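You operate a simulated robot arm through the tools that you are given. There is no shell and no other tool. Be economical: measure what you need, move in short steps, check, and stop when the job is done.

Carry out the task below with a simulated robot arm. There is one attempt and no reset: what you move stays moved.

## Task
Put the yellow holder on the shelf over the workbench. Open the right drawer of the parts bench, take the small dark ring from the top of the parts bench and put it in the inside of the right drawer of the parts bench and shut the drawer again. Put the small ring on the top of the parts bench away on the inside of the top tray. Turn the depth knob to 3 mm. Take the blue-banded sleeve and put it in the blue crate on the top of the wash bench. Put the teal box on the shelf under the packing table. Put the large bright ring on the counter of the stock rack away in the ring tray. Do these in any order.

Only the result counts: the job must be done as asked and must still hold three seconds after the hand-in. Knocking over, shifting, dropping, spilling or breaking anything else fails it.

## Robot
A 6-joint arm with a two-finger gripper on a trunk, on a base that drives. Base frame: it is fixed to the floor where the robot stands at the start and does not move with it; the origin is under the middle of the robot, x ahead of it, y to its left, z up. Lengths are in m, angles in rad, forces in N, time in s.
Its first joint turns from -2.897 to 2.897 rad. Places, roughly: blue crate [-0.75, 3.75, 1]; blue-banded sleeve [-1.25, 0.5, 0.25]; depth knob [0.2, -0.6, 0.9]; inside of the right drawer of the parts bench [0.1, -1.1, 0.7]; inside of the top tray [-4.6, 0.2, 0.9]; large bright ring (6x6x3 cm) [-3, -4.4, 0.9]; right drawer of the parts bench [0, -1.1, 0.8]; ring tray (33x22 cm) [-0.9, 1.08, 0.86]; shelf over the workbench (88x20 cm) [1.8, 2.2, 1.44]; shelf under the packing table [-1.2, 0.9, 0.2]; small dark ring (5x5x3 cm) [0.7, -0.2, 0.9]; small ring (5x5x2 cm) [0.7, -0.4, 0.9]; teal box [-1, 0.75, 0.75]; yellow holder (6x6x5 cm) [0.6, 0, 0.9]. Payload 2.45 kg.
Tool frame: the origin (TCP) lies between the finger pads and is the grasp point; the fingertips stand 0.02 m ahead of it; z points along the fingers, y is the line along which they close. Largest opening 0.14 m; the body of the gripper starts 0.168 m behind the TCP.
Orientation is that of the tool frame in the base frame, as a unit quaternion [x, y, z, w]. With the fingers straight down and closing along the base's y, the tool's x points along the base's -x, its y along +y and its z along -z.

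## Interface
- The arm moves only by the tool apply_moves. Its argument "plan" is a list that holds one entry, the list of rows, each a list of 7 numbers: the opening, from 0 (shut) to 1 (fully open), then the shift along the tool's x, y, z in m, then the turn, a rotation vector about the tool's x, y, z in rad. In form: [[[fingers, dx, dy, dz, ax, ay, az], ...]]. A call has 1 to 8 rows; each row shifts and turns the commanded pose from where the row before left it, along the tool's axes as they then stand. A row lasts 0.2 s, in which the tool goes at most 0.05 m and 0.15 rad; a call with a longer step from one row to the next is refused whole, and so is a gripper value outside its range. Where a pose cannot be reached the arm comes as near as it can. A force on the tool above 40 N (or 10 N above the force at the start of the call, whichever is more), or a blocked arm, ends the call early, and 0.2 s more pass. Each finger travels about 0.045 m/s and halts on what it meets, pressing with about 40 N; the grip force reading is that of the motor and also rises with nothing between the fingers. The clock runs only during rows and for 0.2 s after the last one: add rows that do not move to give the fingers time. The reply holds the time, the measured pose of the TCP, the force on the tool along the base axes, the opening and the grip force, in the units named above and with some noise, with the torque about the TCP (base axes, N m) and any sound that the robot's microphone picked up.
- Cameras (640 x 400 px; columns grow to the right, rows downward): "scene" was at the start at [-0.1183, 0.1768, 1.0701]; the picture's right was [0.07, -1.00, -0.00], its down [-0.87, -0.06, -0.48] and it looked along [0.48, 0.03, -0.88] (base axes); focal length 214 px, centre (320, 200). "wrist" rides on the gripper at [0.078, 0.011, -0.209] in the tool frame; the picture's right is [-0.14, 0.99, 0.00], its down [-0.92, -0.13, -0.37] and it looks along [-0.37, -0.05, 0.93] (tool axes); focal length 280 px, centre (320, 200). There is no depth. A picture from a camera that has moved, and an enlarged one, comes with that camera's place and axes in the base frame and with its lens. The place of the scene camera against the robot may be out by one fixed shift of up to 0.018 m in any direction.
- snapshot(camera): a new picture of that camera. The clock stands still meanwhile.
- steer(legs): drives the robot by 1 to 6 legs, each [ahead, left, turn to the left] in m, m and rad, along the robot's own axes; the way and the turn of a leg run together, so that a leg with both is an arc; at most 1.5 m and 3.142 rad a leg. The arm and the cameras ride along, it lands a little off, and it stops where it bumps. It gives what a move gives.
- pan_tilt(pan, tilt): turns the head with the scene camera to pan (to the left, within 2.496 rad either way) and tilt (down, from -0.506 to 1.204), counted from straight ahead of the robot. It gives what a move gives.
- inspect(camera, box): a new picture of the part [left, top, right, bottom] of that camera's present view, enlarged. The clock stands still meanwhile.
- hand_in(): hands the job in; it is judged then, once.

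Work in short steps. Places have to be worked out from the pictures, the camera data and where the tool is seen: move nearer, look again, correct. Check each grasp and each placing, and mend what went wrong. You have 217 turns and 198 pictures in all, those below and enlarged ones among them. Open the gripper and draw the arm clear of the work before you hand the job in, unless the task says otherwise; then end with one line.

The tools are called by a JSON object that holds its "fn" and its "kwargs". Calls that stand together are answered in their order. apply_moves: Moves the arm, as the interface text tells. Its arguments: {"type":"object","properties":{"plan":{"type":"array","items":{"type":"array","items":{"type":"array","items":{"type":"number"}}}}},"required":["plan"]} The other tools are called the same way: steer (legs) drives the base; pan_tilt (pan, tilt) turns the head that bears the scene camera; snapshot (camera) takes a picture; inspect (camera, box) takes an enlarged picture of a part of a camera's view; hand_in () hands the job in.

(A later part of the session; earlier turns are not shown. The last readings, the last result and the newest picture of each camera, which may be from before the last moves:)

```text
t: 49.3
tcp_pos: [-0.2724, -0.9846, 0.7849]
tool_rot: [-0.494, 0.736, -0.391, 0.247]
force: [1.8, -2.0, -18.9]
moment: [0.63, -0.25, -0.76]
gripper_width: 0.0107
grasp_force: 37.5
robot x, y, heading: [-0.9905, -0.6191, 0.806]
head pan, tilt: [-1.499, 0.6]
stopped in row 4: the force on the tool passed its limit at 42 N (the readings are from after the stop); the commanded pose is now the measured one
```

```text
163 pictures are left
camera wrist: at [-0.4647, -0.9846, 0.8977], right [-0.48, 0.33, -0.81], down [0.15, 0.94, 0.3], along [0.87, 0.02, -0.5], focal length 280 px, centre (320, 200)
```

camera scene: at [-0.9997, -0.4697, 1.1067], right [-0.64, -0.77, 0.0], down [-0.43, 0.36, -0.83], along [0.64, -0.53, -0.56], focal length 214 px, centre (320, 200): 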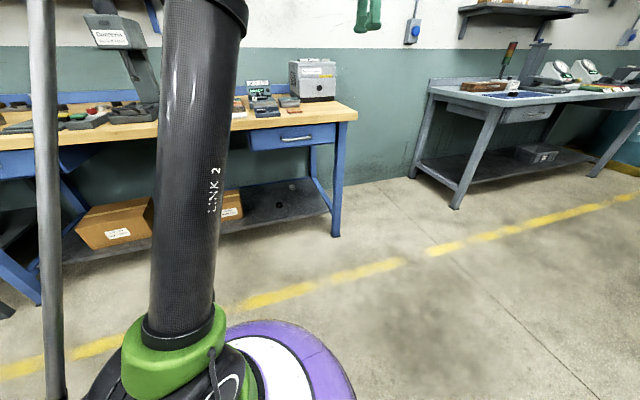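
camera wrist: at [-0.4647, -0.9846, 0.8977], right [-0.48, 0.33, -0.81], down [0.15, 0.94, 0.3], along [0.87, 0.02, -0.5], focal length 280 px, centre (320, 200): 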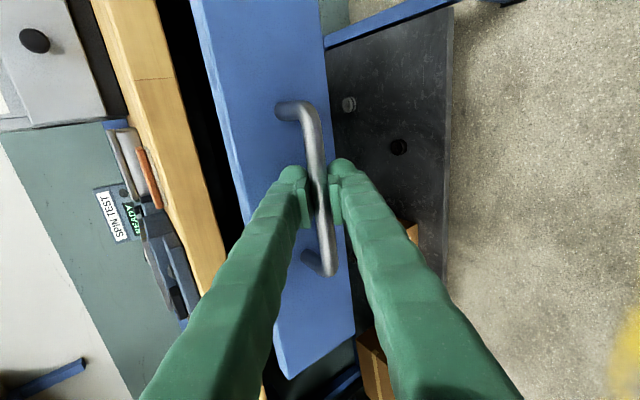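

It opens; the tool is straining slightly up, so I add a tiny downward relief and continue pulling.

{"fn": "apply_moves", "kwargs": {"plan": [[[0, 0, 0.0187, -0.0236, 0, 0, 0], [0, 0, 0.017, -0.0248, 0, 0, 0], [0, 0, 0.017, -0.0248, 0, 0, 0], [0, 0, 0.0113, -0.0165, 0, 0, 0]]]}}

{"fn": "snapshot", "kwargs": {"camera": "wrist"}}

```text
t: 50.3
tcp_pos: [-0.3622, -0.9461, 0.7849]
tool_rot: [-0.492, 0.736, -0.393, 0.247]
force: [0.0, -3.9, 3.3]
moment: [0.51, -0.23, -0.68]
gripper_width: 0.0101
grasp_force: 37.9
robot x, y, heading: [-0.9878, -0.6199, 0.803]
head pan, tilt: [-1.499, 0.6]
stopped in row 4: the force on the tool passed its limit at 40 N (the readings are from after the stop); the commanded pose is now the measured one
```

```text
162 pictures are left
camera wrist: at [-0.5567, -0.9465, 0.8968], right [-0.47, 0.33, -0.82], down [0.15, 0.94, 0.29], along [0.87, 0.01, -0.5], focal length 280 px, centre (320, 200)
```

wrist: 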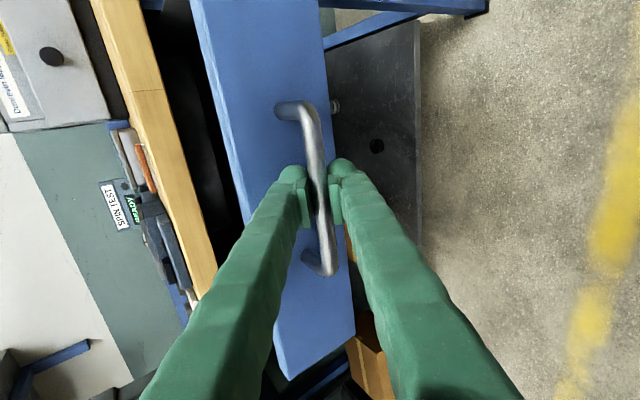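

The drawer is open about 0.21 m. I release and back the fingers off the bar.

{"fn": "apply_moves", "kwargs": {"plan": [[[0.3, 0, 0, 0, 0, 0, 0], [0.3, 0, 0, 0, 0, 0, 0], [0.3, 0, 0, -0.03, 0, 0, 0], [0.3, 0, 0, -0.03, 0, 0, 0], [0.3, 0, -0.03, -0.03, 0, 0, 0], [0.3, 0, -0.04, -0.02, 0, 0, 0]]]}}

{"fn": "snapshot", "kwargs": {"camera": "wrist"}}

```text
t: 51.7
tcp_pos: [-0.4087, -0.9201, 0.9057]
tool_rot: [-0.492, 0.737, -0.393, 0.247]
force: [-0.5, 0.5, -0.6]
moment: [0.03, 0.04, 0.01]
gripper_width: 0.042
grasp_force: 0.1
robot x, y, heading: [-0.9875, -0.6156, 0.802]
head pan, tilt: [-1.499, 0.6]
```

```text
161 pictures are left
camera wrist: at [-0.6024, -0.92, 1.0178], right [-0.47, 0.33, -0.82], down [0.15, 0.94, 0.29], along [0.87, 0.01, -0.5], focal length 280 px, centre (320, 200)
```

wrist: 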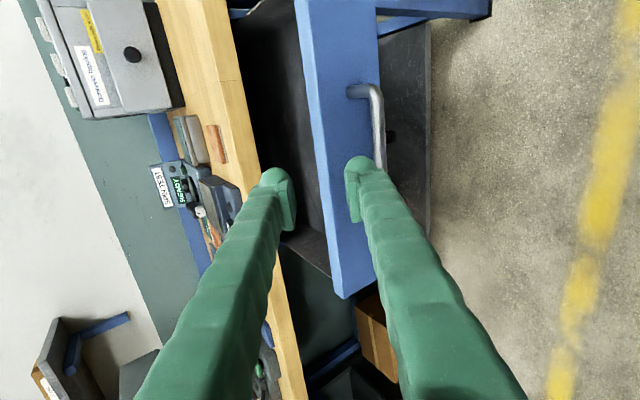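

The drawer stands open. I raise the tool, straighten it to vertical, then drive back toward the rings.

{"fn": "apply_moves", "kwargs": {"plan": [[[0.3, 0, -0.037, -0.025, 0, 0, 0], [0.3, 0, -0.037, -0.025, 0, 0, 0], [0.3, 0, -0.037, -0.025, 0, 0, 0], [0.3, 0, 0, 0, -0.148, 0, 0], [0.3, 0, 0, 0, -0.148, 0, 0], [0.3, 0, 0, 0, -0.148, 0, 0], [0.3, 0, 0, 0, -0.148, 0, 0], [0.3, 0, 0, 0, -0.148, 0, 0]]]}}

{"fn": "apply_moves", "kwargs": {"plan": [[[0.3, 0, 0, -0.04, -0.148, 0, 0], [0.3, 0, 0, -0.04, -0.092, 0, 0], [0.6, 0, 0, -0.04, 0, 0, 0], [0.6, 0, 0, -0.03, 0, 0, 0]]]}}

{"fn": "steer", "kwargs": {"legs": [[1.078, 0.016, 0]]}}

{"fn": "snapshot", "kwargs": {"camera": "wrist"}}

```text
t: 53.5
tcp_pos: [-0.4057, -0.9216, 1.0385]
tool_rot: [-0.548, 0.829, -0.099, 0.052]
force: [0.6, -0.3, 0.3]
moment: [-0.01, -0.07, -0.01]
gripper_width: 0.0424
grasp_force: 0.0
robot x, y, heading: [-0.9886, -0.6156, 0.801]
head pan, tilt: [-1.499, 0.6]
```

```text
t: 54.5
tcp_pos: [-0.4132, -0.9152, 1.1891]
tool_rot: [-0.551, 0.835, 0.001, -0.014]
force: [0.4, -0.3, 0.4]
moment: [-0.01, 0.01, -0.02]
gripper_width: 0.084
grasp_force: 0.0
robot x, y, heading: [-0.987, -0.6203, 0.802]
head pan, tilt: [-1.499, 0.6]
```

```text
t: 60.1
tcp_pos: [0.3323, -0.124, 1.1879]
tool_rot: [-0.548, 0.836, 0.0, -0.013]
force: [-0.1, 1.1, -0.1]
moment: [0.03, -0.01, 0.01]
gripper_width: 0.0841
grasp_force: 0.0
robot x, y, heading: [-0.2387, 0.1785, 0.797]
head pan, tilt: [-1.499, 0.6]
```

```text
160 pictures are left
camera wrist: at [0.2963, -0.1885, 1.4002], right [-0.85, 0.52, 0.01], down [0.49, 0.8, 0.35], along [0.17, 0.3, -0.94], focal length 280 px, centre (320, 200)
```

wrist: 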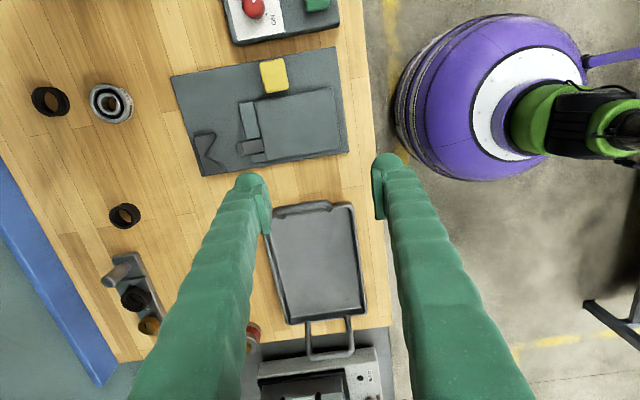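

Three rings: R1 (0.735,-0.20), R2 dark (0.688,-0.42), and a steel one (0.60,-0.364). I enlarge them to tell which are the "small dark ring" and the "small ring".

{"fn": "inspect", "kwargs": {"camera": "wrist", "box": [20, 70, 180, 170]}}

{"fn": "inspect", "kwargs": {"camera": "wrist", "box": [70, 180, 230, 350]}}

```text
4.00 times, centred on (100, 120) of wrist
camera zoom: at [0.2963, -0.1885, 1.4002], right [-0.85, 0.52, 0.01], down [0.49, 0.8, 0.35], along [0.17, 0.3, -0.94], focal length 1122 px, centre (1200, 520)
```

zoom: 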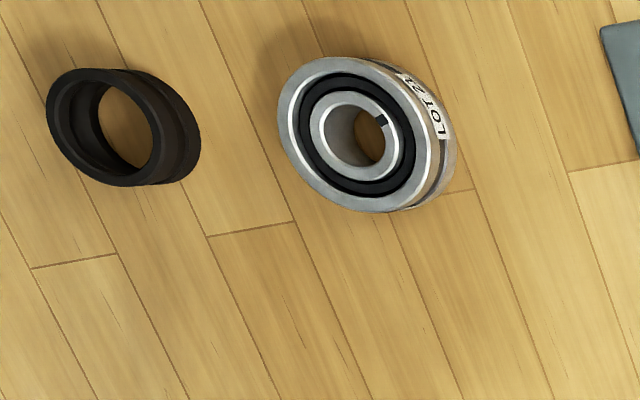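

```text
2.35 times, centred on (150, 265) of wrist
camera zoom: at [0.2963, -0.1885, 1.4002], right [-0.85, 0.52, 0.01], down [0.49, 0.8, 0.35], along [0.17, 0.3, -0.94], focal length 660 px, centre (720, 47)
```

zoom: 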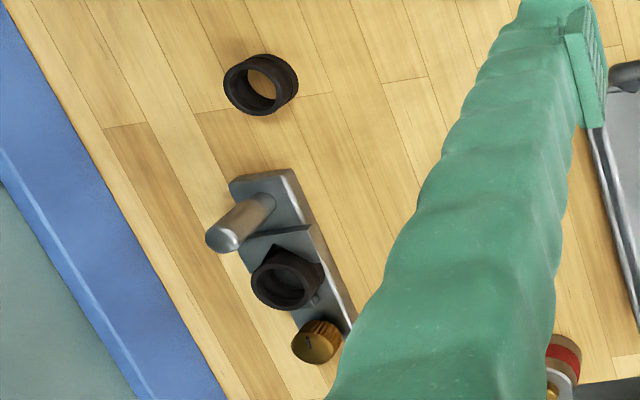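

The silver one is a 6 cm bearing (not a target); the two dark collars are the 5 cm rings: R1 is the "small dark ring", R2 the "small ring". I move the base closer to bring both within reach.

{"fn": "steer", "kwargs": {"legs": [[0.06, -0.148, 0]]}}

{"fn": "apply_moves", "kwargs": {"plan": [[[0.6, -0.0147, -0.04, 0, 0, 0, 0], [0.6, -0.0147, -0.04, 0, 0, 0, 0], [0.6, -0.0147, -0.04, 0, 0, 0, 0], [0.6, -0.0147, -0.04, 0, 0, 0, 0], [0.6, -0.0147, -0.04, 0, 0, 0, 0], [0.6, -0.0147, -0.04, 0, 0, 0, 0]]]}}

{"fn": "snapshot", "kwargs": {"camera": "wrist"}}

```text
t: 61.5
tcp_pos: [0.4803, -0.1836, 1.1894]
tool_rot: [-0.548, 0.836, 0.001, -0.014]
force: [0.8, -0.2, -0.7]
moment: [-0.03, -0.01, -0.02]
gripper_width: 0.0837
grasp_force: 0.0
robot x, y, heading: [-0.0943, 0.116, 0.797]
head pan, tilt: [-1.499, 0.6]
```

```text
t: 62.7
tcp_pos: [0.667, -0.1926, 1.1937]
tool_rot: [-0.549, 0.836, 0.003, -0.017]
force: [-58.4, 17.8, 38.4]
moment: [-3.2, -13.82, 1.63]
gripper_width: 0.0841
grasp_force: 0.0
robot x, y, heading: [-0.0952, 0.1182, 0.797]
head pan, tilt: [-1.499, 0.6]
stopped in row 6: the force on the tool passed its limit at 306 N (the readings are from after the stop); the commanded pose is now the measured one
```

```text
157 pictures are left
camera wrist: at [0.6323, -0.2576, 1.4044], right [-0.85, 0.52, 0.02], down [0.49, 0.8, 0.34], along [0.16, 0.3, -0.94], focal length 280 px, centre (320, 200)
```

wrist: 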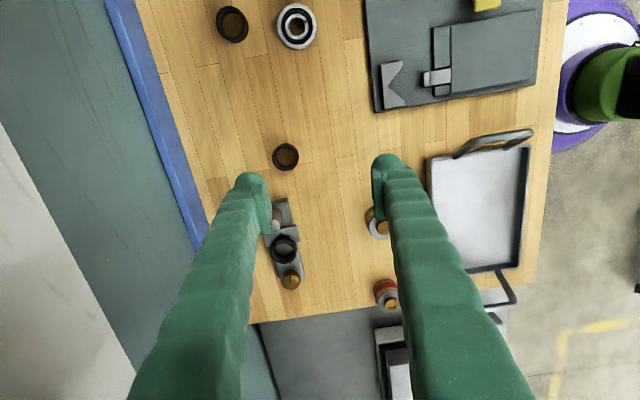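

Something at gripper-body height (about 1.4 m) was hit—probably something overhead. I back off a bit and look up with the head.

{"fn": "apply_moves", "kwargs": {"plan": [[[0.6, 0, 0.03, 0, 0, 0, 0], [0.6, 0, 0.03, 0, 0, 0, 0]]]}}

{"fn": "pan_tilt", "kwargs": {"pan": -1.1, "tilt": -0.2}}

{"fn": "snapshot", "kwargs": {"camera": "scene"}}

```text
t: 63.3
tcp_pos: [0.6205, -0.172, 1.1878]
tool_rot: [-0.548, 0.836, 0.005, -0.019]
force: [1.1, 0.1, -0.4]
moment: [0.05, 0.08, 0.06]
gripper_width: 0.0841
grasp_force: 0.0
robot x, y, heading: [-0.0908, 0.1165, 0.797]
head pan, tilt: [-1.499, 0.6]
```

```text
t: 64.4
tcp_pos: [0.62, -0.173, 1.1885]
tool_rot: [-0.548, 0.836, 0.004, -0.019]
force: [0.4, 0.2, 0.1]
moment: [-0.01, 0.03, 0.03]
gripper_width: 0.0841
grasp_force: 0.1
robot x, y, heading: [-0.0951, 0.1171, 0.8]
head pan, tilt: [-1.1, -0.201]
```

```text
156 pictures are left
camera scene: at [-0.2674, 0.0755, 1.1793], right [-0.3, -0.95, 0.0], down [0.19, -0.06, -0.98], along [0.94, -0.29, 0.2], focal length 214 px, centre (320, 200)
```

scene: 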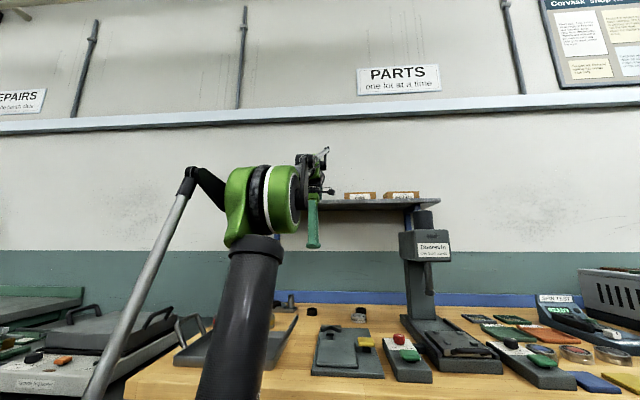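

A shelf hangs over the back of the bench at z≈1.38 (front edge at about n=0.76). I lower the tool first, then slide in under it toward ring R1 at (0.732, -0.200).

{"fn": "apply_moves", "kwargs": {"plan": [[[0.6, 0, 0, 0.05, 0, 0, 0], [0.6, 0, 0, 0.05, 0, 0, 0], [0.6, 0, 0, 0.05, 0, 0, 0], [0.6, 0, 0, 0.05, 0, 0, 0], [0.6, -0.0067, -0.0377, 0, 0, 0, 0], [0.6, -0.0067, -0.0377, 0, 0, 0, 0], [0.6, -0.0067, -0.0377, 0, 0, 0, 0]]]}}

{"fn": "snapshot", "kwargs": {"camera": "wrist"}}

{"fn": "snapshot", "kwargs": {"camera": "scene"}}

```text
t: 66.0
tcp_pos: [0.7244, -0.1997, 0.9859]
tool_rot: [-0.549, 0.836, 0.005, -0.018]
force: [0.3, -0.3, -0.4]
moment: [-0.04, -0.07, 0.01]
gripper_width: 0.084
grasp_force: 0.0
robot x, y, heading: [-0.0969, 0.115, 0.799]
head pan, tilt: [-1.1, -0.201]
```

```text
155 pictures are left
camera wrist: at [0.6908, -0.264, 1.196], right [-0.85, 0.52, 0.02], down [0.5, 0.8, 0.34], along [0.16, 0.3, -0.94], focal length 280 px, centre (320, 200)
```

wrist: 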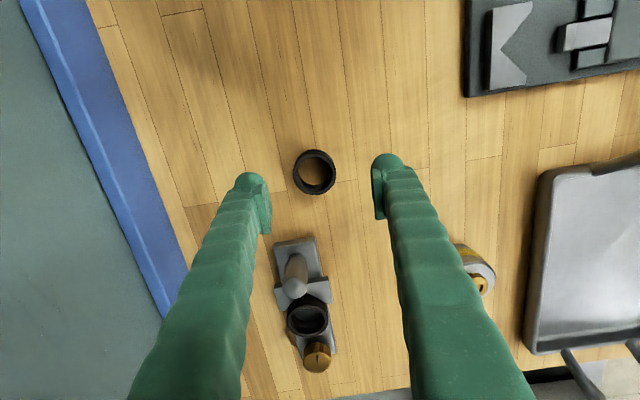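

```text
154 pictures are left
camera scene: at [-0.2678, 0.0757, 1.1793], right [-0.3, -0.95, 0.0], down [0.19, -0.06, -0.98], along [0.94, -0.29, 0.2], focal length 214 px, centre (320, 200)
```

scene: 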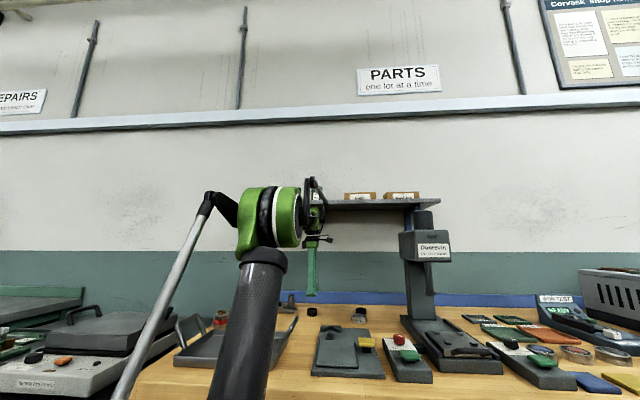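

The ring is almost under the TCP. I descend to 0.91, correcting 6 mm, and check.

{"fn": "apply_moves", "kwargs": {"plan": [[[0.6, 0, 0, 0.04, 0, 0, 0], [0.6, -0.0024, -0.0055, 0.035, 0, 0, 0], [0.6, 0, 0, 0, 0, 0, 0]]]}}

{"fn": "snapshot", "kwargs": {"camera": "wrist"}}

```text
t: 66.8
tcp_pos: [0.7278, -0.2006, 0.908]
tool_rot: [-0.549, 0.836, 0.004, -0.018]
force: [-0.1, 0.2, -0.7]
moment: [0.04, 0.04, -0.03]
gripper_width: 0.0838
grasp_force: 0.1
robot x, y, heading: [-0.094, 0.1168, 0.797]
head pan, tilt: [-1.1, -0.201]
```

```text
153 pictures are left
camera wrist: at [0.6934, -0.2647, 1.1202], right [-0.85, 0.52, 0.02], down [0.5, 0.8, 0.34], along [0.16, 0.3, -0.94], focal length 280 px, centre (320, 200)
```

wrist: 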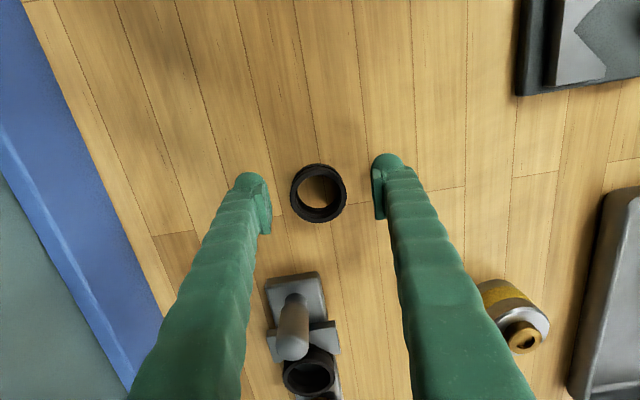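

Centred. Down 1.4 cm and close.

{"fn": "apply_moves", "kwargs": {"plan": [[[0.6, 0, 0, 0.014, 0, 0, 0], [0.2, 0, 0, 0, 0, 0, 0], [0.2, 0, 0, 0, 0, 0, 0], [0.2, 0, 0, 0, 0, 0, 0], [0.2, 0, 0, 0, 0, 0, 0]]]}}

{"fn": "snapshot", "kwargs": {"camera": "wrist"}}

```text
t: 67.3
tcp_pos: [0.7285, -0.2007, 0.8987]
tool_rot: [-0.55, 0.835, 0.002, -0.017]
force: [26.3, -10.7, 38.6]
moment: [-0.67, -2.4, -0.18]
gripper_width: 0.0803
grasp_force: 17.5
robot x, y, heading: [-0.0972, 0.1163, 0.8]
head pan, tilt: [-1.1, -0.201]
stopped in row 2: the force on the tool passed its limit at 48 N (the readings are from after the stop); the commanded pose is now the measured one
```

```text
152 pictures are left
camera wrist: at [0.6931, -0.2652, 1.1099], right [-0.85, 0.52, 0.02], down [0.49, 0.8, 0.34], along [0.16, 0.3, -0.94], focal length 280 px, centre (320, 200)
```

wrist: 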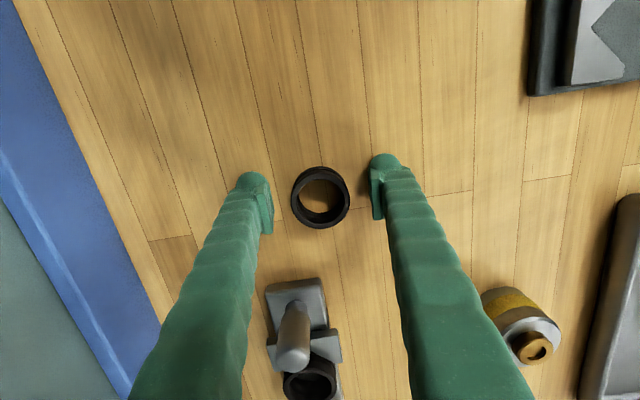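

The fingertips touched the bench (top at about 0.88). Lift 4 mm and close.

{"fn": "apply_moves", "kwargs": {"plan": [[[0.6, 0, 0, -0.005, 0, 0, 0], [0.2, 0, 0, 0, 0, 0, 0], [0.2, 0, 0, 0, 0, 0, 0], [0.2, 0, 0, 0, 0, 0, 0], [0.2, 0, 0, 0, 0, 0, 0]]]}}

{"fn": "apply_moves", "kwargs": {"plan": [[[0.2, 0, 0, -0.03, 0, 0, 0], [0.2, 0, 0, -0.03, 0, 0, 0], [0.2, 0, 0.04, -0.02, 0, 0, 0], [0.2, 0, 0.045, 0, 0, 0, 0], [0.2, 0, 0.045, 0, 0, 0, 0]]]}}

{"fn": "snapshot", "kwargs": {"camera": "wrist"}}

```text
t: 68.5
tcp_pos: [0.7271, -0.2014, 0.9016]
tool_rot: [-0.549, 0.835, 0.004, -0.018]
force: [-0.8, 0.3, 0.4]
moment: [0.0, 0.02, 0.0]
gripper_width: 0.0451
grasp_force: 38.4
robot x, y, heading: [-0.0943, 0.1177, 0.795]
head pan, tilt: [-1.1, -0.201]
```

```text
t: 69.7
tcp_pos: [0.6092, -0.1484, 0.9838]
tool_rot: [-0.549, 0.836, 0.004, -0.018]
force: [0.7, -0.3, -1.3]
moment: [0.02, 0.08, 0.02]
gripper_width: 0.0453
grasp_force: 39.7
robot x, y, heading: [-0.0952, 0.1202, 0.796]
head pan, tilt: [-1.1, -0.201]
```

```text
151 pictures are left
camera wrist: at [0.5746, -0.2134, 1.1948], right [-0.85, 0.52, 0.02], down [0.49, 0.8, 0.34], along [0.16, 0.3, -0.94], focal length 280 px, centre (320, 200)
```

wrist: 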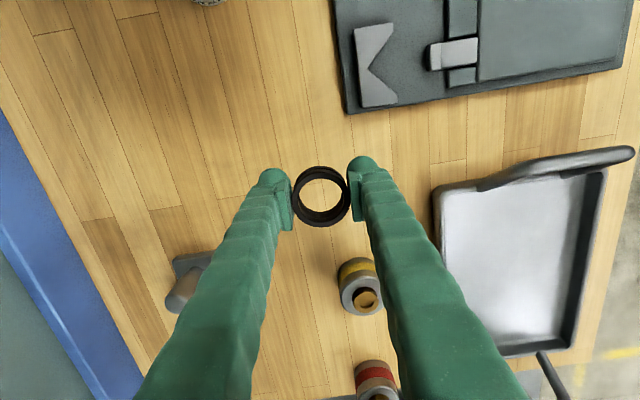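

Ring R1 is held (0.045 wide). I retract from under the shelf, raise, and drive to the open drawer.

{"fn": "apply_moves", "kwargs": {"plan": [[[0.2, 0, 0.048, 0, 0, 0, 0], [0.2, 0, 0.048, 0, 0, 0, 0], [0.2, 0, 0.03, -0.04, 0, 0, 0], [0.2, 0, 0, -0.05, 0, 0, 0], [0.2, 0, 0, -0.05, 0, 0, 0], [0.2, 0, 0, -0.05, 0, 0, 0]]]}}

{"fn": "steer", "kwargs": {"legs": [[-0.993, 0.125, 0]]}}

{"fn": "snapshot", "kwargs": {"camera": "wrist"}}

```text
t: 71.1
tcp_pos: [0.4996, -0.0973, 1.1791]
tool_rot: [-0.549, 0.836, 0.003, -0.018]
force: [-0.8, 0.3, -0.8]
moment: [0.01, 0.03, 0.01]
gripper_width: 0.0453
grasp_force: 40.2
robot x, y, heading: [-0.0939, 0.1197, 0.798]
head pan, tilt: [-1.1, -0.201]
```

```text
t: 76.3
tcp_pos: [-0.2871, -0.7239, 1.178]
tool_rot: [-0.547, 0.837, 0.004, -0.018]
force: [0.2, -0.4, 0.5]
moment: [-0.02, -0.03, -0.02]
gripper_width: 0.0453
grasp_force: 40.4
robot x, y, heading: [-0.8847, -0.5086, 0.791]
head pan, tilt: [-1.1, -0.201]
```

```text
150 pictures are left
camera wrist: at [-0.3217, -0.7884, 1.3888], right [-0.85, 0.52, 0.02], down [0.5, 0.8, 0.34], along [0.16, 0.3, -0.94], focal length 280 px, centre (320, 200)
```

wrist: 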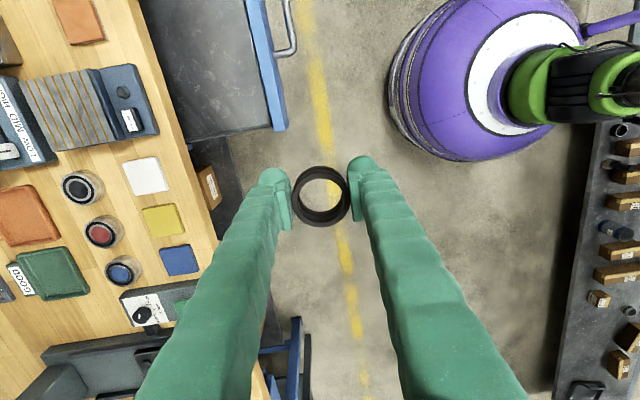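

{"fn": "apply_moves", "kwargs": {"plan": [[[0.2, 0.038, -0.027, 0, 0, 0, 0], [0.2, 0.038, -0.027, 0, 0, 0, 0], [0.2, 0.038, -0.027, 0, 0, 0, 0], [0.2, 0.038, -0.027, 0, 0, 0, 0], [0.2, 0.038, -0.027, 0, 0, 0, 0], [0.2, 0.038, -0.028, 0, 0, 0, 0], [0.2, 0, 0, 0.05, 0, 0, 0], [0.2, 0, 0, 0.05, 0, 0, 0]]]}}

{"fn": "snapshot", "kwargs": {"camera": "wrist"}}

```text
t: 78.1
tcp_pos: [-0.2285, -1.0025, 1.0787]
tool_rot: [-0.546, 0.837, 0.004, -0.018]
force: [-0.6, 0.2, -1.8]
moment: [-0.01, 0.0, 0.02]
gripper_width: 0.0451
grasp_force: 39.8
robot x, y, heading: [-0.8829, -0.5075, 0.792]
head pan, tilt: [-1.1, -0.201]
```

```text
149 pictures are left
camera wrist: at [-0.265, -1.0657, 1.2902], right [-0.85, 0.52, 0.02], down [0.5, 0.8, 0.34], along [0.16, 0.3, -0.94], focal length 280 px, centre (320, 200)
```

wrist: 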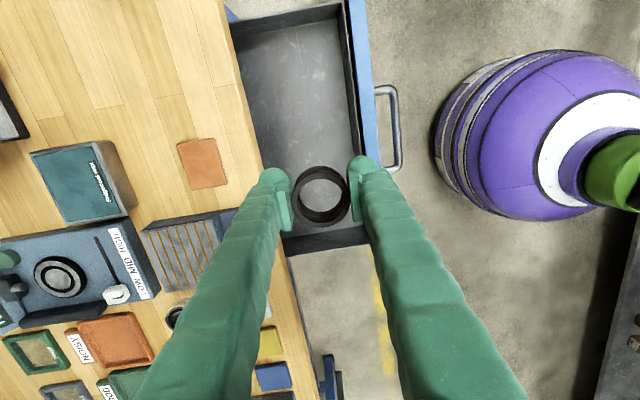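

I'm over the middle of the drawer opening. I lower into it.

{"fn": "apply_moves", "kwargs": {"plan": [[[0.2, 0, 0, 0.05, 0, 0, 0], [0.2, 0, 0, 0.05, 0, 0, 0], [0.2, 0, 0, 0.05, 0, 0, 0], [0.2, 0, 0, 0.05, 0, 0, 0], [0.2, 0, 0, 0.05, 0, 0, 0], [0.2, 0, 0, 0.05, 0, 0, 0]]]}}

{"fn": "snapshot", "kwargs": {"camera": "wrist"}}

```text
t: 79.5
tcp_pos: [-0.2417, -1.0025, 0.7824]
tool_rot: [-0.547, 0.837, 0.004, -0.018]
force: [-0.1, -0.8, -0.6]
moment: [0.02, 0.01, 0.01]
gripper_width: 0.0451
grasp_force: 39.8
robot x, y, heading: [-0.8825, -0.5073, 0.79]
head pan, tilt: [-1.1, -0.201]
```

```text
148 pictures are left
camera wrist: at [-0.2759, -1.0672, 0.9936], right [-0.85, 0.52, 0.02], down [0.5, 0.8, 0.34], along [0.16, 0.3, -0.94], focal length 280 px, centre (320, 200)
```

wrist: 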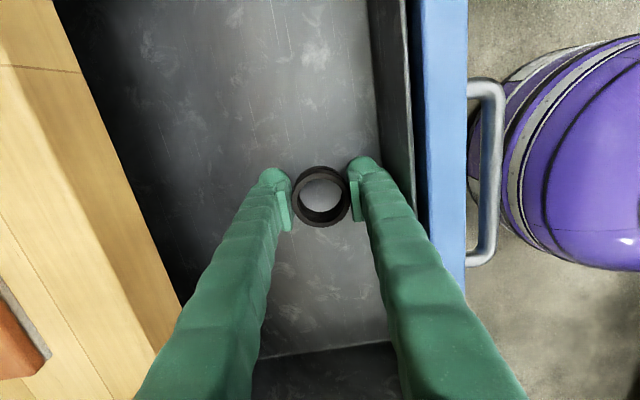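

{"fn": "apply_moves", "kwargs": {"plan": [[[0.2, 0, 0, 0.02, 0, 0, 0], [0.2, 0, 0, 0.012, 0, 0, 0], [0.2, 0, 0, 0.01, 0, 0, 0], [0.2, 0, 0, 0.008, 0, 0, 0], [0.2, 0, 0, 0.008, 0, 0, 0]]]}}

{"fn": "snapshot", "kwargs": {"camera": "wrist"}}

```text
t: 80.1
tcp_pos: [-0.242, -1.0038, 0.7617]
tool_rot: [-0.546, 0.838, 0.003, -0.017]
force: [2.8, 0.8, 31.9]
moment: [0.0, -0.66, -0.03]
gripper_width: 0.0451
grasp_force: 40.5
robot x, y, heading: [-0.883, -0.5073, 0.8]
head pan, tilt: [-1.1, -0.201]
stopped in row 2: the force on the tool passed its limit at 70 N (the readings are from after the stop); the commanded pose is now the measured one
```

```text
147 pictures are left
camera wrist: at [-0.2772, -1.0674, 0.9727], right [-0.85, 0.52, 0.02], down [0.5, 0.8, 0.34], along [0.16, 0.3, -0.94], focal length 280 px, centre (320, 200)
```

wrist: 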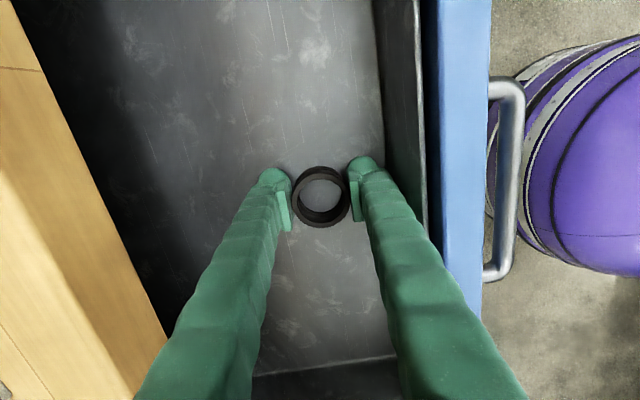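

Floor contact. I open slightly, then rise straight up.

{"fn": "apply_moves", "kwargs": {"plan": [[[0.45, 0, 0, -0.002, 0, 0, 0], [0.45, 0, 0, 0, 0, 0, 0], [0.45, 0, 0, -0.03, 0, 0, 0], [0.45, 0, 0, -0.05, 0, 0, 0], [0.45, 0, 0, -0.05, 0, 0, 0], [0.45, 0, 0, -0.05, 0, 0, 0], [0.45, 0, 0, -0.05, 0, 0, 0], [0.3, 0, 0, 0, 0, 0, 0]]]}}

{"fn": "snapshot", "kwargs": {"camera": "wrist"}}

```text
t: 81.9
tcp_pos: [-0.2323, -1.0034, 0.9915]
tool_rot: [-0.547, 0.837, 0.003, -0.017]
force: [0.6, 0.4, 0.3]
moment: [-0.02, 0.01, 0.01]
gripper_width: 0.0421
grasp_force: 0.1
robot x, y, heading: [-0.8803, -0.5095, 0.792]
head pan, tilt: [-1.1, -0.201]
```

```text
146 pictures are left
camera wrist: at [-0.267, -1.067, 1.2031], right [-0.85, 0.52, 0.02], down [0.5, 0.8, 0.34], along [0.16, 0.3, -0.94], focal length 280 px, centre (320, 200)
```

wrist: 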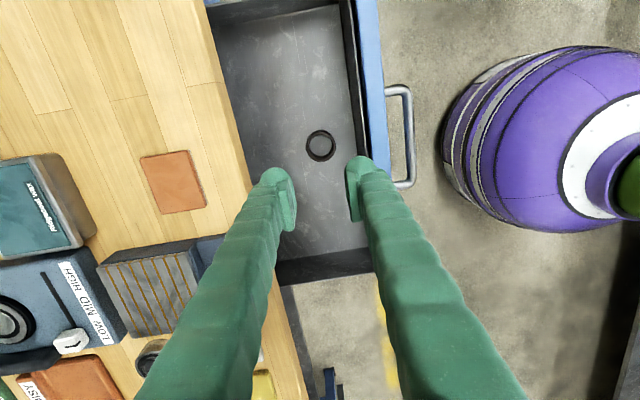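

The ring lies in the drawer. To push it shut on the handle bar I need to be in front of the bar and within reach, so I shift the base sideways and move the closed fingers outside the handle.

{"fn": "steer", "kwargs": {"legs": [[0.271, 0.069, 0]]}}

{"fn": "apply_moves", "kwargs": {"plan": [[[0, 0.0346, 0.0303, 0, 0, 0, 0], [0, 0.0346, 0.0303, 0, 0, 0, 0], [0, 0.0346, 0.0303, 0, 0, 0, 0], [0, 0.0346, 0.0303, 0, 0, 0, 0], [0, 0.0346, 0.0303, 0, 0, 0, 0], [0, 0.0346, 0.0303, 0, 0, 0, 0], [0, 0.0346, 0.0303, 0, 0, 0, 0], [0, 0.0346, 0.0303, 0, 0, 0, 0]]]}}

{"fn": "snapshot", "kwargs": {"camera": "wrist"}}

```text
t: 83.8
tcp_pos: [-0.0906, -0.7588, 0.9913]
tool_rot: [-0.547, 0.837, 0.003, -0.018]
force: [0.0, 0.3, 0.1]
moment: [0.01, 0.04, 0.0]
gripper_width: 0.042
grasp_force: 0.0
robot x, y, heading: [-0.7396, -0.2649, 0.795]
head pan, tilt: [-1.1, -0.201]
```

```text
t: 85.6
tcp_pos: [-0.4226, -0.9121, 1.0034]
tool_rot: [-0.547, 0.837, 0.002, -0.018]
force: [0.3, -0.8, -0.1]
moment: [-0.03, 0.02, -0.02]
gripper_width: 0.0
grasp_force: 29.7
robot x, y, heading: [-0.7399, -0.2654, 0.788]
head pan, tilt: [-1.1, -0.201]
```

```text
145 pictures are left
camera wrist: at [-0.4578, -0.9772, 1.215], right [-0.85, 0.52, 0.02], down [0.5, 0.8, 0.34], along [0.16, 0.3, -0.94], focal length 280 px, centre (320, 200)
```

wrist: 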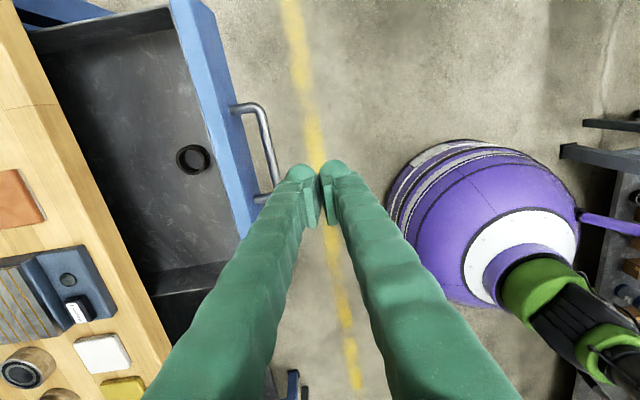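

{"fn": "apply_moves", "kwargs": {"plan": [[[0, 0, 0, 0.044, 0, 0, 0], [0, 0, 0, 0.044, 0, 0, 0], [0, 0, 0, 0.044, 0, 0, 0], [0, 0, 0, 0.044, 0, 0, 0], [0, 0, 0, 0.042, 0, 0, 0]]]}}

{"fn": "snapshot", "kwargs": {"camera": "wrist"}}

```text
t: 86.8
tcp_pos: [-0.432, -0.9162, 0.7856]
tool_rot: [-0.546, 0.838, 0.003, -0.018]
force: [0.3, 0.0, 0.9]
moment: [-0.01, 0.02, -0.03]
gripper_width: 0.0002
grasp_force: 29.3
robot x, y, heading: [-0.7404, -0.2619, 0.795]
head pan, tilt: [-1.1, -0.201]
```

```text
144 pictures are left
camera wrist: at [-0.466, -0.9807, 0.9969], right [-0.85, 0.53, 0.02], down [0.5, 0.8, 0.34], along [0.16, 0.3, -0.94], focal length 280 px, centre (320, 200)
```

wrist: 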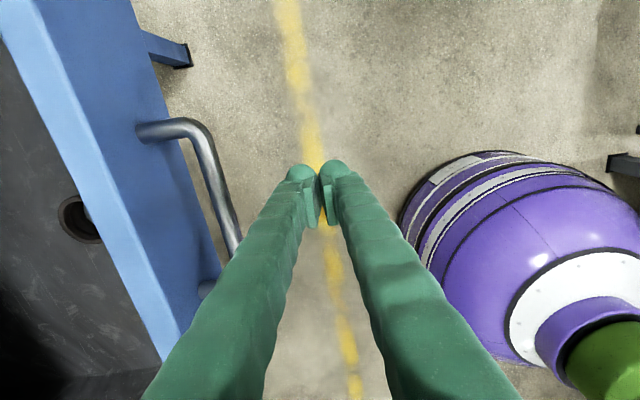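

The bar lies just to the left of the fingers. I push along the bench normal.

{"fn": "apply_moves", "kwargs": {"plan": [[[0, 0, -0.04, 0, 0, 0, 0], [0, 0, -0.04, 0, 0, 0, 0], [0, 0, -0.04, 0, 0, 0, 0], [0, 0, -0.04, 0, 0, 0, 0], [0, 0, -0.04, 0, 0, 0, 0], [0, 0, -0.04, 0, 0, 0, 0]]]}}

{"fn": "snapshot", "kwargs": {"camera": "wrist"}}

```text
t: 88.2
tcp_pos: [-0.2112, -1.0148, 0.7808]
tool_rot: [-0.546, 0.837, 0.003, -0.017]
force: [-0.6, 0.0, 1.1]
moment: [-0.02, -0.05, -0.02]
gripper_width: 0.0
grasp_force: 30.0
robot x, y, heading: [-0.7405, -0.26, 0.79]
head pan, tilt: [-1.1, -0.201]
```

```text
143 pictures are left
camera wrist: at [-0.2463, -1.0789, 0.9924], right [-0.85, 0.53, 0.02], down [0.5, 0.8, 0.34], along [0.16, 0.3, -0.94], focal length 280 px, centre (320, 200)
```

wrist: 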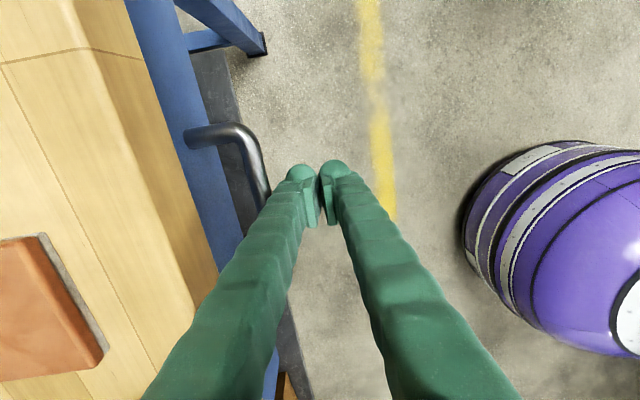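

{"fn": "apply_moves", "kwargs": {"plan": [[[0, 0, -0.015, 0, 0, 0, 0], [0, 0, -0.015, 0, 0, 0, 0], [0, 0, -0.008, 0, 0, 0, 0], [0, 0, -0.008, 0, 0, 0, 0]]]}}

{"fn": "snapshot", "kwargs": {"camera": "wrist"}}

```text
t: 88.7
tcp_pos: [-0.2012, -1.0196, 0.7802]
tool_rot: [-0.545, 0.838, 0.008, -0.018]
force: [-5.8, 4.6, 1.7]
moment: [-0.04, -0.11, 0.2]
gripper_width: 0.0
grasp_force: 29.2
robot x, y, heading: [-0.744, -0.2645, 0.79]
head pan, tilt: [-1.1, -0.201]
stopped in row 2: the force on the tool passed its limit at 65 N (the readings are from after the stop); the commanded pose is now the measured one
```

```text
142 pictures are left
camera wrist: at [-0.2353, -1.0847, 0.9911], right [-0.85, 0.53, 0.03], down [0.5, 0.79, 0.34], along [0.16, 0.31, -0.94], focal length 280 px, centre (320, 200)
```

wrist: 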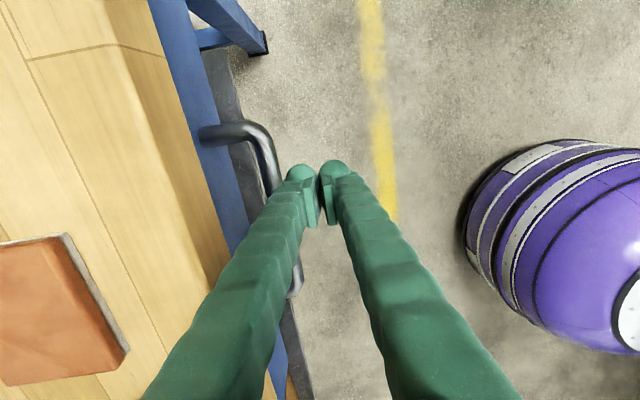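

Firm contact (65 N) — perhaps shut. I check from the side with the head camera.

{"fn": "pan_tilt", "kwargs": {"pan": -1.8, "tilt": 0.4}}

{"fn": "inspect", "kwargs": {"camera": "scene", "box": [160, 80, 480, 280]}}

```text
t: 89.8
tcp_pos: [-0.2026, -1.0194, 0.7798]
tool_rot: [-0.545, 0.838, 0.007, -0.019]
force: [-17.1, 9.3, -0.2]
moment: [-0.06, -0.09, 0.33]
gripper_width: 0.0001
grasp_force: 29.5
robot x, y, heading: [-0.7407, -0.2631, 0.79]
head pan, tilt: [-1.799, 0.4]
```

```text
2.00 times, centred on (320, 180) of scene
camera zoom: at [-0.9421, -0.3553, 1.1249], right [-0.85, -0.53, 0.0], down [-0.21, 0.33, -0.92], along [0.49, -0.78, -0.39], focal length 429 px, centre (320, 240)
```

zoom: 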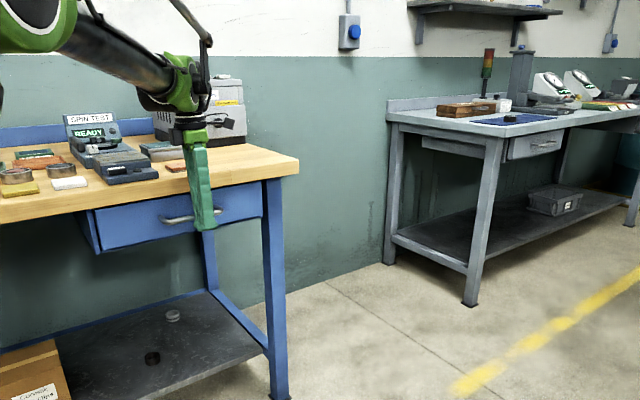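

{"fn": "apply_moves", "kwargs": {"plan": [[[0, 0, -0.01, 0, 0, 0, 0], [0, 0, -0.01, 0, 0, 0, 0], [0, 0, -0.01, 0, 0, 0, 0]]]}}

{"fn": "apply_moves", "kwargs": {"plan": [[[0, 0, 0.04, 0, 0, 0, 0], [0, 0, 0.04, 0, 0, 0, 0], [0, 0, 0.02, -0.04, 0, 0, 0], [0, 0, 0, -0.05, 0, 0, 0], [0, 0, 0, -0.05, 0, 0, 0], [0, 0, 0, -0.05, 0, 0, 0], [0.3, 0, 0, -0.05, 0, 0, 0], [0.6, 0, 0, -0.05, 0, 0, 0]]]}}

{"fn": "inspect", "kwargs": {"camera": "scene", "box": [160, 130, 320, 230]}}

```text
t: 90.1
tcp_pos: [-0.2029, -1.0201, 0.7794]
tool_rot: [-0.545, 0.838, 0.01, -0.02]
force: [-7.6, 6.4, 3.6]
moment: [-0.01, -0.16, 0.19]
gripper_width: 0.0001
grasp_force: 29.3
robot x, y, heading: [-0.7356, -0.2613, 0.789]
head pan, tilt: [-1.799, 0.4]
stopped in row 1: the force on the tool passed its limit at 55 N (the readings are from after the stop); the commanded pose is now the measured one
```

```text
t: 91.9
tcp_pos: [-0.2824, -0.976, 1.0726]
tool_rot: [-0.545, 0.838, 0.009, -0.019]
force: [0.5, -0.4, -1.4]
moment: [0.01, 0.02, 0.01]
gripper_width: 0.0505
grasp_force: 0.1
robot x, y, heading: [-0.7385, -0.2592, 0.788]
head pan, tilt: [-1.799, 0.4]
```

```text
4.00 times, centred on (240, 180) of scene
camera zoom: at [-0.9419, -0.3554, 1.1249], right [-0.85, -0.53, 0.0], down [-0.21, 0.33, -0.92], along [0.49, -0.78, -0.39], focal length 858 px, centre (640, 280)
```

zoom: 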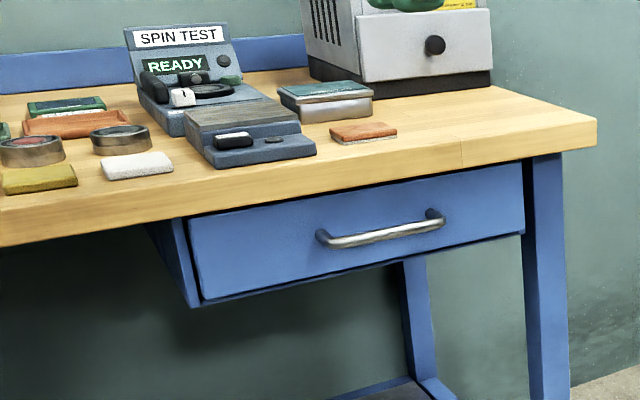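

It looks shut. To be sure, I replicate the earlier viewpoint of the closed drawer and compare the pictures.

{"fn": "apply_moves", "kwargs": {"plan": [[[0.6, 0, 0.04, -0.03, 0, 0, 0], [0.6, 0, 0.03, -0.04, 0, 0, 0], [0.6, 0, 0, -0.04, 0, 0, 0]]]}}

{"fn": "steer", "kwargs": {"legs": [[-0.149, -0.038, 0.018]]}}

{"fn": "pan_tilt", "kwargs": {"pan": -1.5, "tilt": 0.6}}

{"fn": "inspect", "kwargs": {"camera": "scene", "box": [230, 90, 390, 190]}}

```text
t: 92.7
tcp_pos: [-0.3398, -0.948, 1.186]
tool_rot: [-0.544, 0.839, 0.009, -0.019]
force: [0.0, 0.4, 0.0]
moment: [-0.01, 0.02, 0.02]
gripper_width: 0.084
grasp_force: 0.0
robot x, y, heading: [-0.7401, -0.2635, 0.792]
head pan, tilt: [-1.799, 0.4]
```

```text
t: 94.1
tcp_pos: [-0.403, -1.0766, 1.1858]
tool_rot: [-0.554, 0.832, 0.009, -0.02]
force: [-0.7, 0.1, 0.7]
moment: [0.02, -0.02, 0.0]
gripper_width: 0.0839
grasp_force: 0.1
robot x, y, heading: [-0.8186, -0.3969, 0.809]
head pan, tilt: [-1.799, 0.4]
```

```text
t: 94.9
tcp_pos: [-0.4039, -1.0762, 1.1835]
tool_rot: [-0.554, 0.832, 0.009, -0.02]
force: [0.2, 0.0, 0.4]
moment: [0.0, -0.01, -0.01]
gripper_width: 0.0842
grasp_force: 0.1
robot x, y, heading: [-0.817, -0.3966, 0.815]
head pan, tilt: [-1.499, 0.6]
```

```text
4.00 times, centred on (310, 140) of scene
camera zoom: at [-1.0, -0.4734, 1.1067], right [-0.64, -0.77, 0.0], down [-0.44, 0.36, -0.83], along [0.64, -0.52, -0.56], focal length 858 px, centre (360, 440)
```

zoom: 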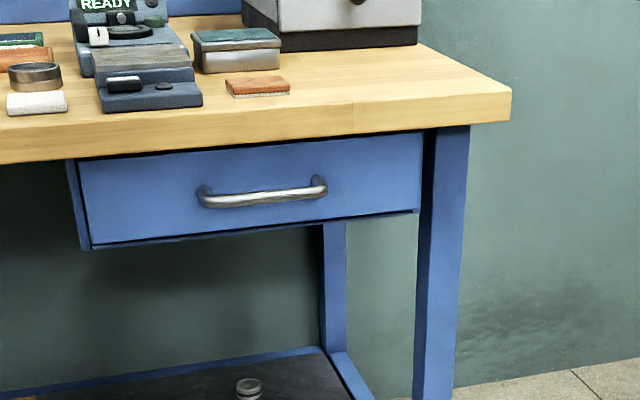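

The drawer looks as it did when closed, so that is done. Next I fetch the small ring R2 at (0.688, -0.42): retract the arm, turn the base so the arm avoids the press, and drive over.

{"fn": "apply_moves", "kwargs": {"plan": [[[0.6, 0, 0.04, 0, 0, 0, 0], [0.6, 0, 0.04, 0, 0, 0, 0], [0.6, 0, 0.04, 0, 0, 0, 0], [0.6, 0, 0.04, 0, 0, 0, 0]]]}}

{"fn": "steer", "kwargs": {"legs": [[0, 0, 0.8], [0.466, -0.777, 0]]}}

{"fn": "snapshot", "kwargs": {"camera": "wrist"}}

```text
t: 95.9
tcp_pos: [-0.5504, -1.0142, 1.1899]
tool_rot: [-0.554, 0.832, 0.008, -0.019]
force: [0.1, -0.1, -0.4]
moment: [0.1, 0.04, 0.01]
gripper_width: 0.084
grasp_force: 0.0
robot x, y, heading: [-0.8176, -0.399, 0.816]
head pan, tilt: [-1.499, 0.6]
```

```text
t: 102.7
tcp_pos: [0.5717, -0.1583, 1.1905]
tool_rot: [0.831, -0.556, 0.0, 0.021]
force: [-0.3, 0.4, -0.3]
moment: [0.03, 0.03, 0.02]
gripper_width: 0.084
grasp_force: 0.0
robot x, y, heading: [-0.0566, 0.0886, 1.602]
head pan, tilt: [-1.499, 0.6]
```

```text
138 pictures are left
camera wrist: at [0.5961, -0.227, 1.4006], right [-0.97, -0.25, 0.03], down [-0.22, 0.91, 0.34], along [-0.12, 0.32, -0.94], focal length 280 px, centre (320, 200)
```

wrist: 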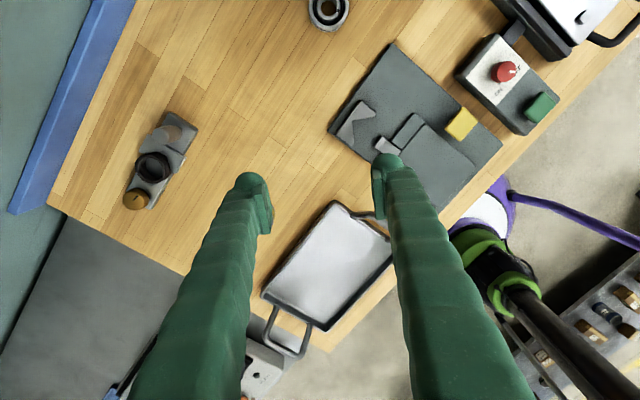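

I lower first (shelf above), then move toward R2 with the tool's x axis.

{"fn": "apply_moves", "kwargs": {"plan": [[[0.6, 0, 0, 0.05, 0, 0, 0], [0.6, 0, 0, 0.05, 0, 0, 0], [0.6, 0, 0, 0.05, 0, 0, 0], [0.6, 0.02, 0, 0.045, 0, 0, 0], [0.6, 0.04, 0, 0.02, 0, 0, 0], [0.6, 0.048, 0, 0, 0, 0, 0], [0.6, 0.048, 0, 0, 0, 0, 0], [0.6, 0.04, 0, 0, 0, 0, 0]]]}}

{"fn": "snapshot", "kwargs": {"camera": "wrist"}}

```text
t: 104.5
tcp_pos: [0.6403, -0.3466, 0.9773]
tool_rot: [0.831, -0.555, 0.0, 0.022]
force: [-0.2, 0.8, 0.5]
moment: [-0.09, 0.0, 0.03]
gripper_width: 0.0839
grasp_force: 0.1
robot x, y, heading: [-0.0581, 0.0877, 1.599]
head pan, tilt: [-1.499, 0.6]
```

```text
137 pictures are left
camera wrist: at [0.6649, -0.4152, 1.1901], right [-0.97, -0.25, 0.03], down [-0.22, 0.91, 0.34], along [-0.12, 0.32, -0.94], focal length 280 px, centre (320, 200)
```

wrist: 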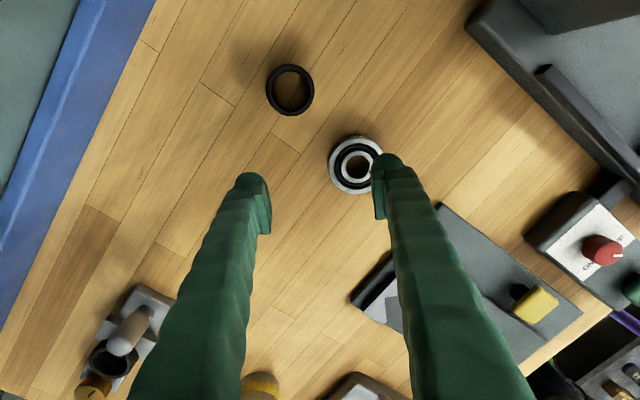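

R2 at (0.684, -0.418). I move above it, straightening the small tool tilt.

{"fn": "apply_moves", "kwargs": {"plan": [[[0.6, 0.042, -0.006, 0, 0.0365, -0.0245, 0], [0.6, 0.0406, -0.007, 0, 0, 0, 0], [0.6, 0, 0, 0.03, 0, 0, 0], [0.6, 0, 0, 0.025, 0, 0, 0], [0.6, 0, 0, 0, 0, 0, 0]]]}}

{"fn": "snapshot", "kwargs": {"camera": "wrist"}}

```text
t: 105.7
tcp_pos: [0.6822, -0.4184, 0.9241]
tool_rot: [0.831, -0.556, -0.001, -0.002]
force: [-1.2, -0.7, 0.4]
moment: [0.01, 0.02, 0.02]
gripper_width: 0.0841
grasp_force: 0.1
robot x, y, heading: [-0.0553, 0.0882, 1.602]
head pan, tilt: [-1.499, 0.6]
```

```text
136 pictures are left
camera wrist: at [0.7019, -0.4959, 1.1326], right [-0.97, -0.25, 0.0], down [-0.23, 0.9, 0.37], along [-0.09, 0.36, -0.93], focal length 280 px, centre (320, 200)
```

wrist: 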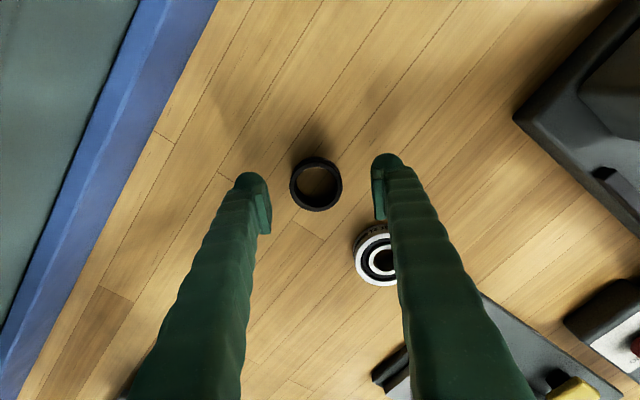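

{"fn": "apply_moves", "kwargs": {"plan": [[[0.6, 0, -0.002, 0.0205, 0, 0, 0], [0.2, 0, 0, 0, 0, 0, 0], [0.2, 0, 0, 0, 0, 0, 0], [0.2, 0, 0, 0, 0, 0, 0], [0.2, 0, 0, 0, 0, 0, 0]]]}}

{"fn": "apply_moves", "kwargs": {"plan": [[[0.2, 0, 0, -0.03, 0, 0, 0], [0.2, 0, 0, -0.03, 0, 0, 0], [0.2, -0.04, 0, -0.01, 0, 0, 0], [0.2, -0.045, 0, 0, 0, 0, 0], [0.2, -0.045, 0, 0, 0, 0, 0]]]}}

{"fn": "snapshot", "kwargs": {"camera": "wrist"}}

```text
t: 106.9
tcp_pos: [0.6841, -0.4174, 0.9039]
tool_rot: [0.831, -0.556, 0.0, 0.0]
force: [-0.2, -0.4, -0.1]
moment: [-0.01, -0.01, 0.03]
gripper_width: 0.0458
grasp_force: 38.4
robot x, y, heading: [-0.0551, 0.0916, 1.598]
head pan, tilt: [-1.499, 0.6]
```

```text
t: 108.1
tcp_pos: [0.635, -0.2982, 0.975]
tool_rot: [0.831, -0.556, -0.001, -0.001]
force: [0.1, -0.8, -1.0]
moment: [0.06, 0.05, -0.01]
gripper_width: 0.0455
grasp_force: 40.4
robot x, y, heading: [-0.0558, 0.0928, 1.602]
head pan, tilt: [-1.499, 0.6]
```

```text
135 pictures are left
camera wrist: at [0.6553, -0.375, 1.1844], right [-0.97, -0.25, 0.0], down [-0.23, 0.9, 0.37], along [-0.09, 0.36, -0.93], focal length 280 px, centre (320, 200)
```

wrist: 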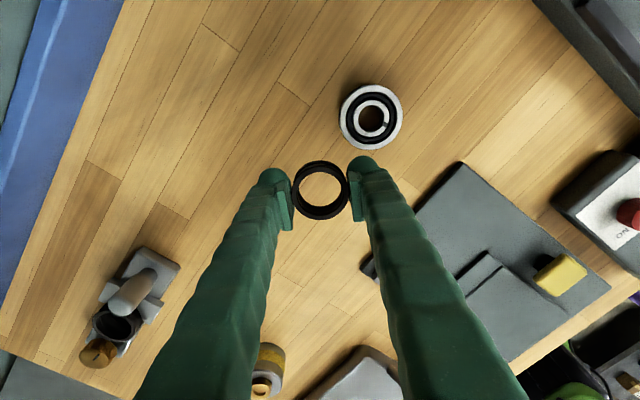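

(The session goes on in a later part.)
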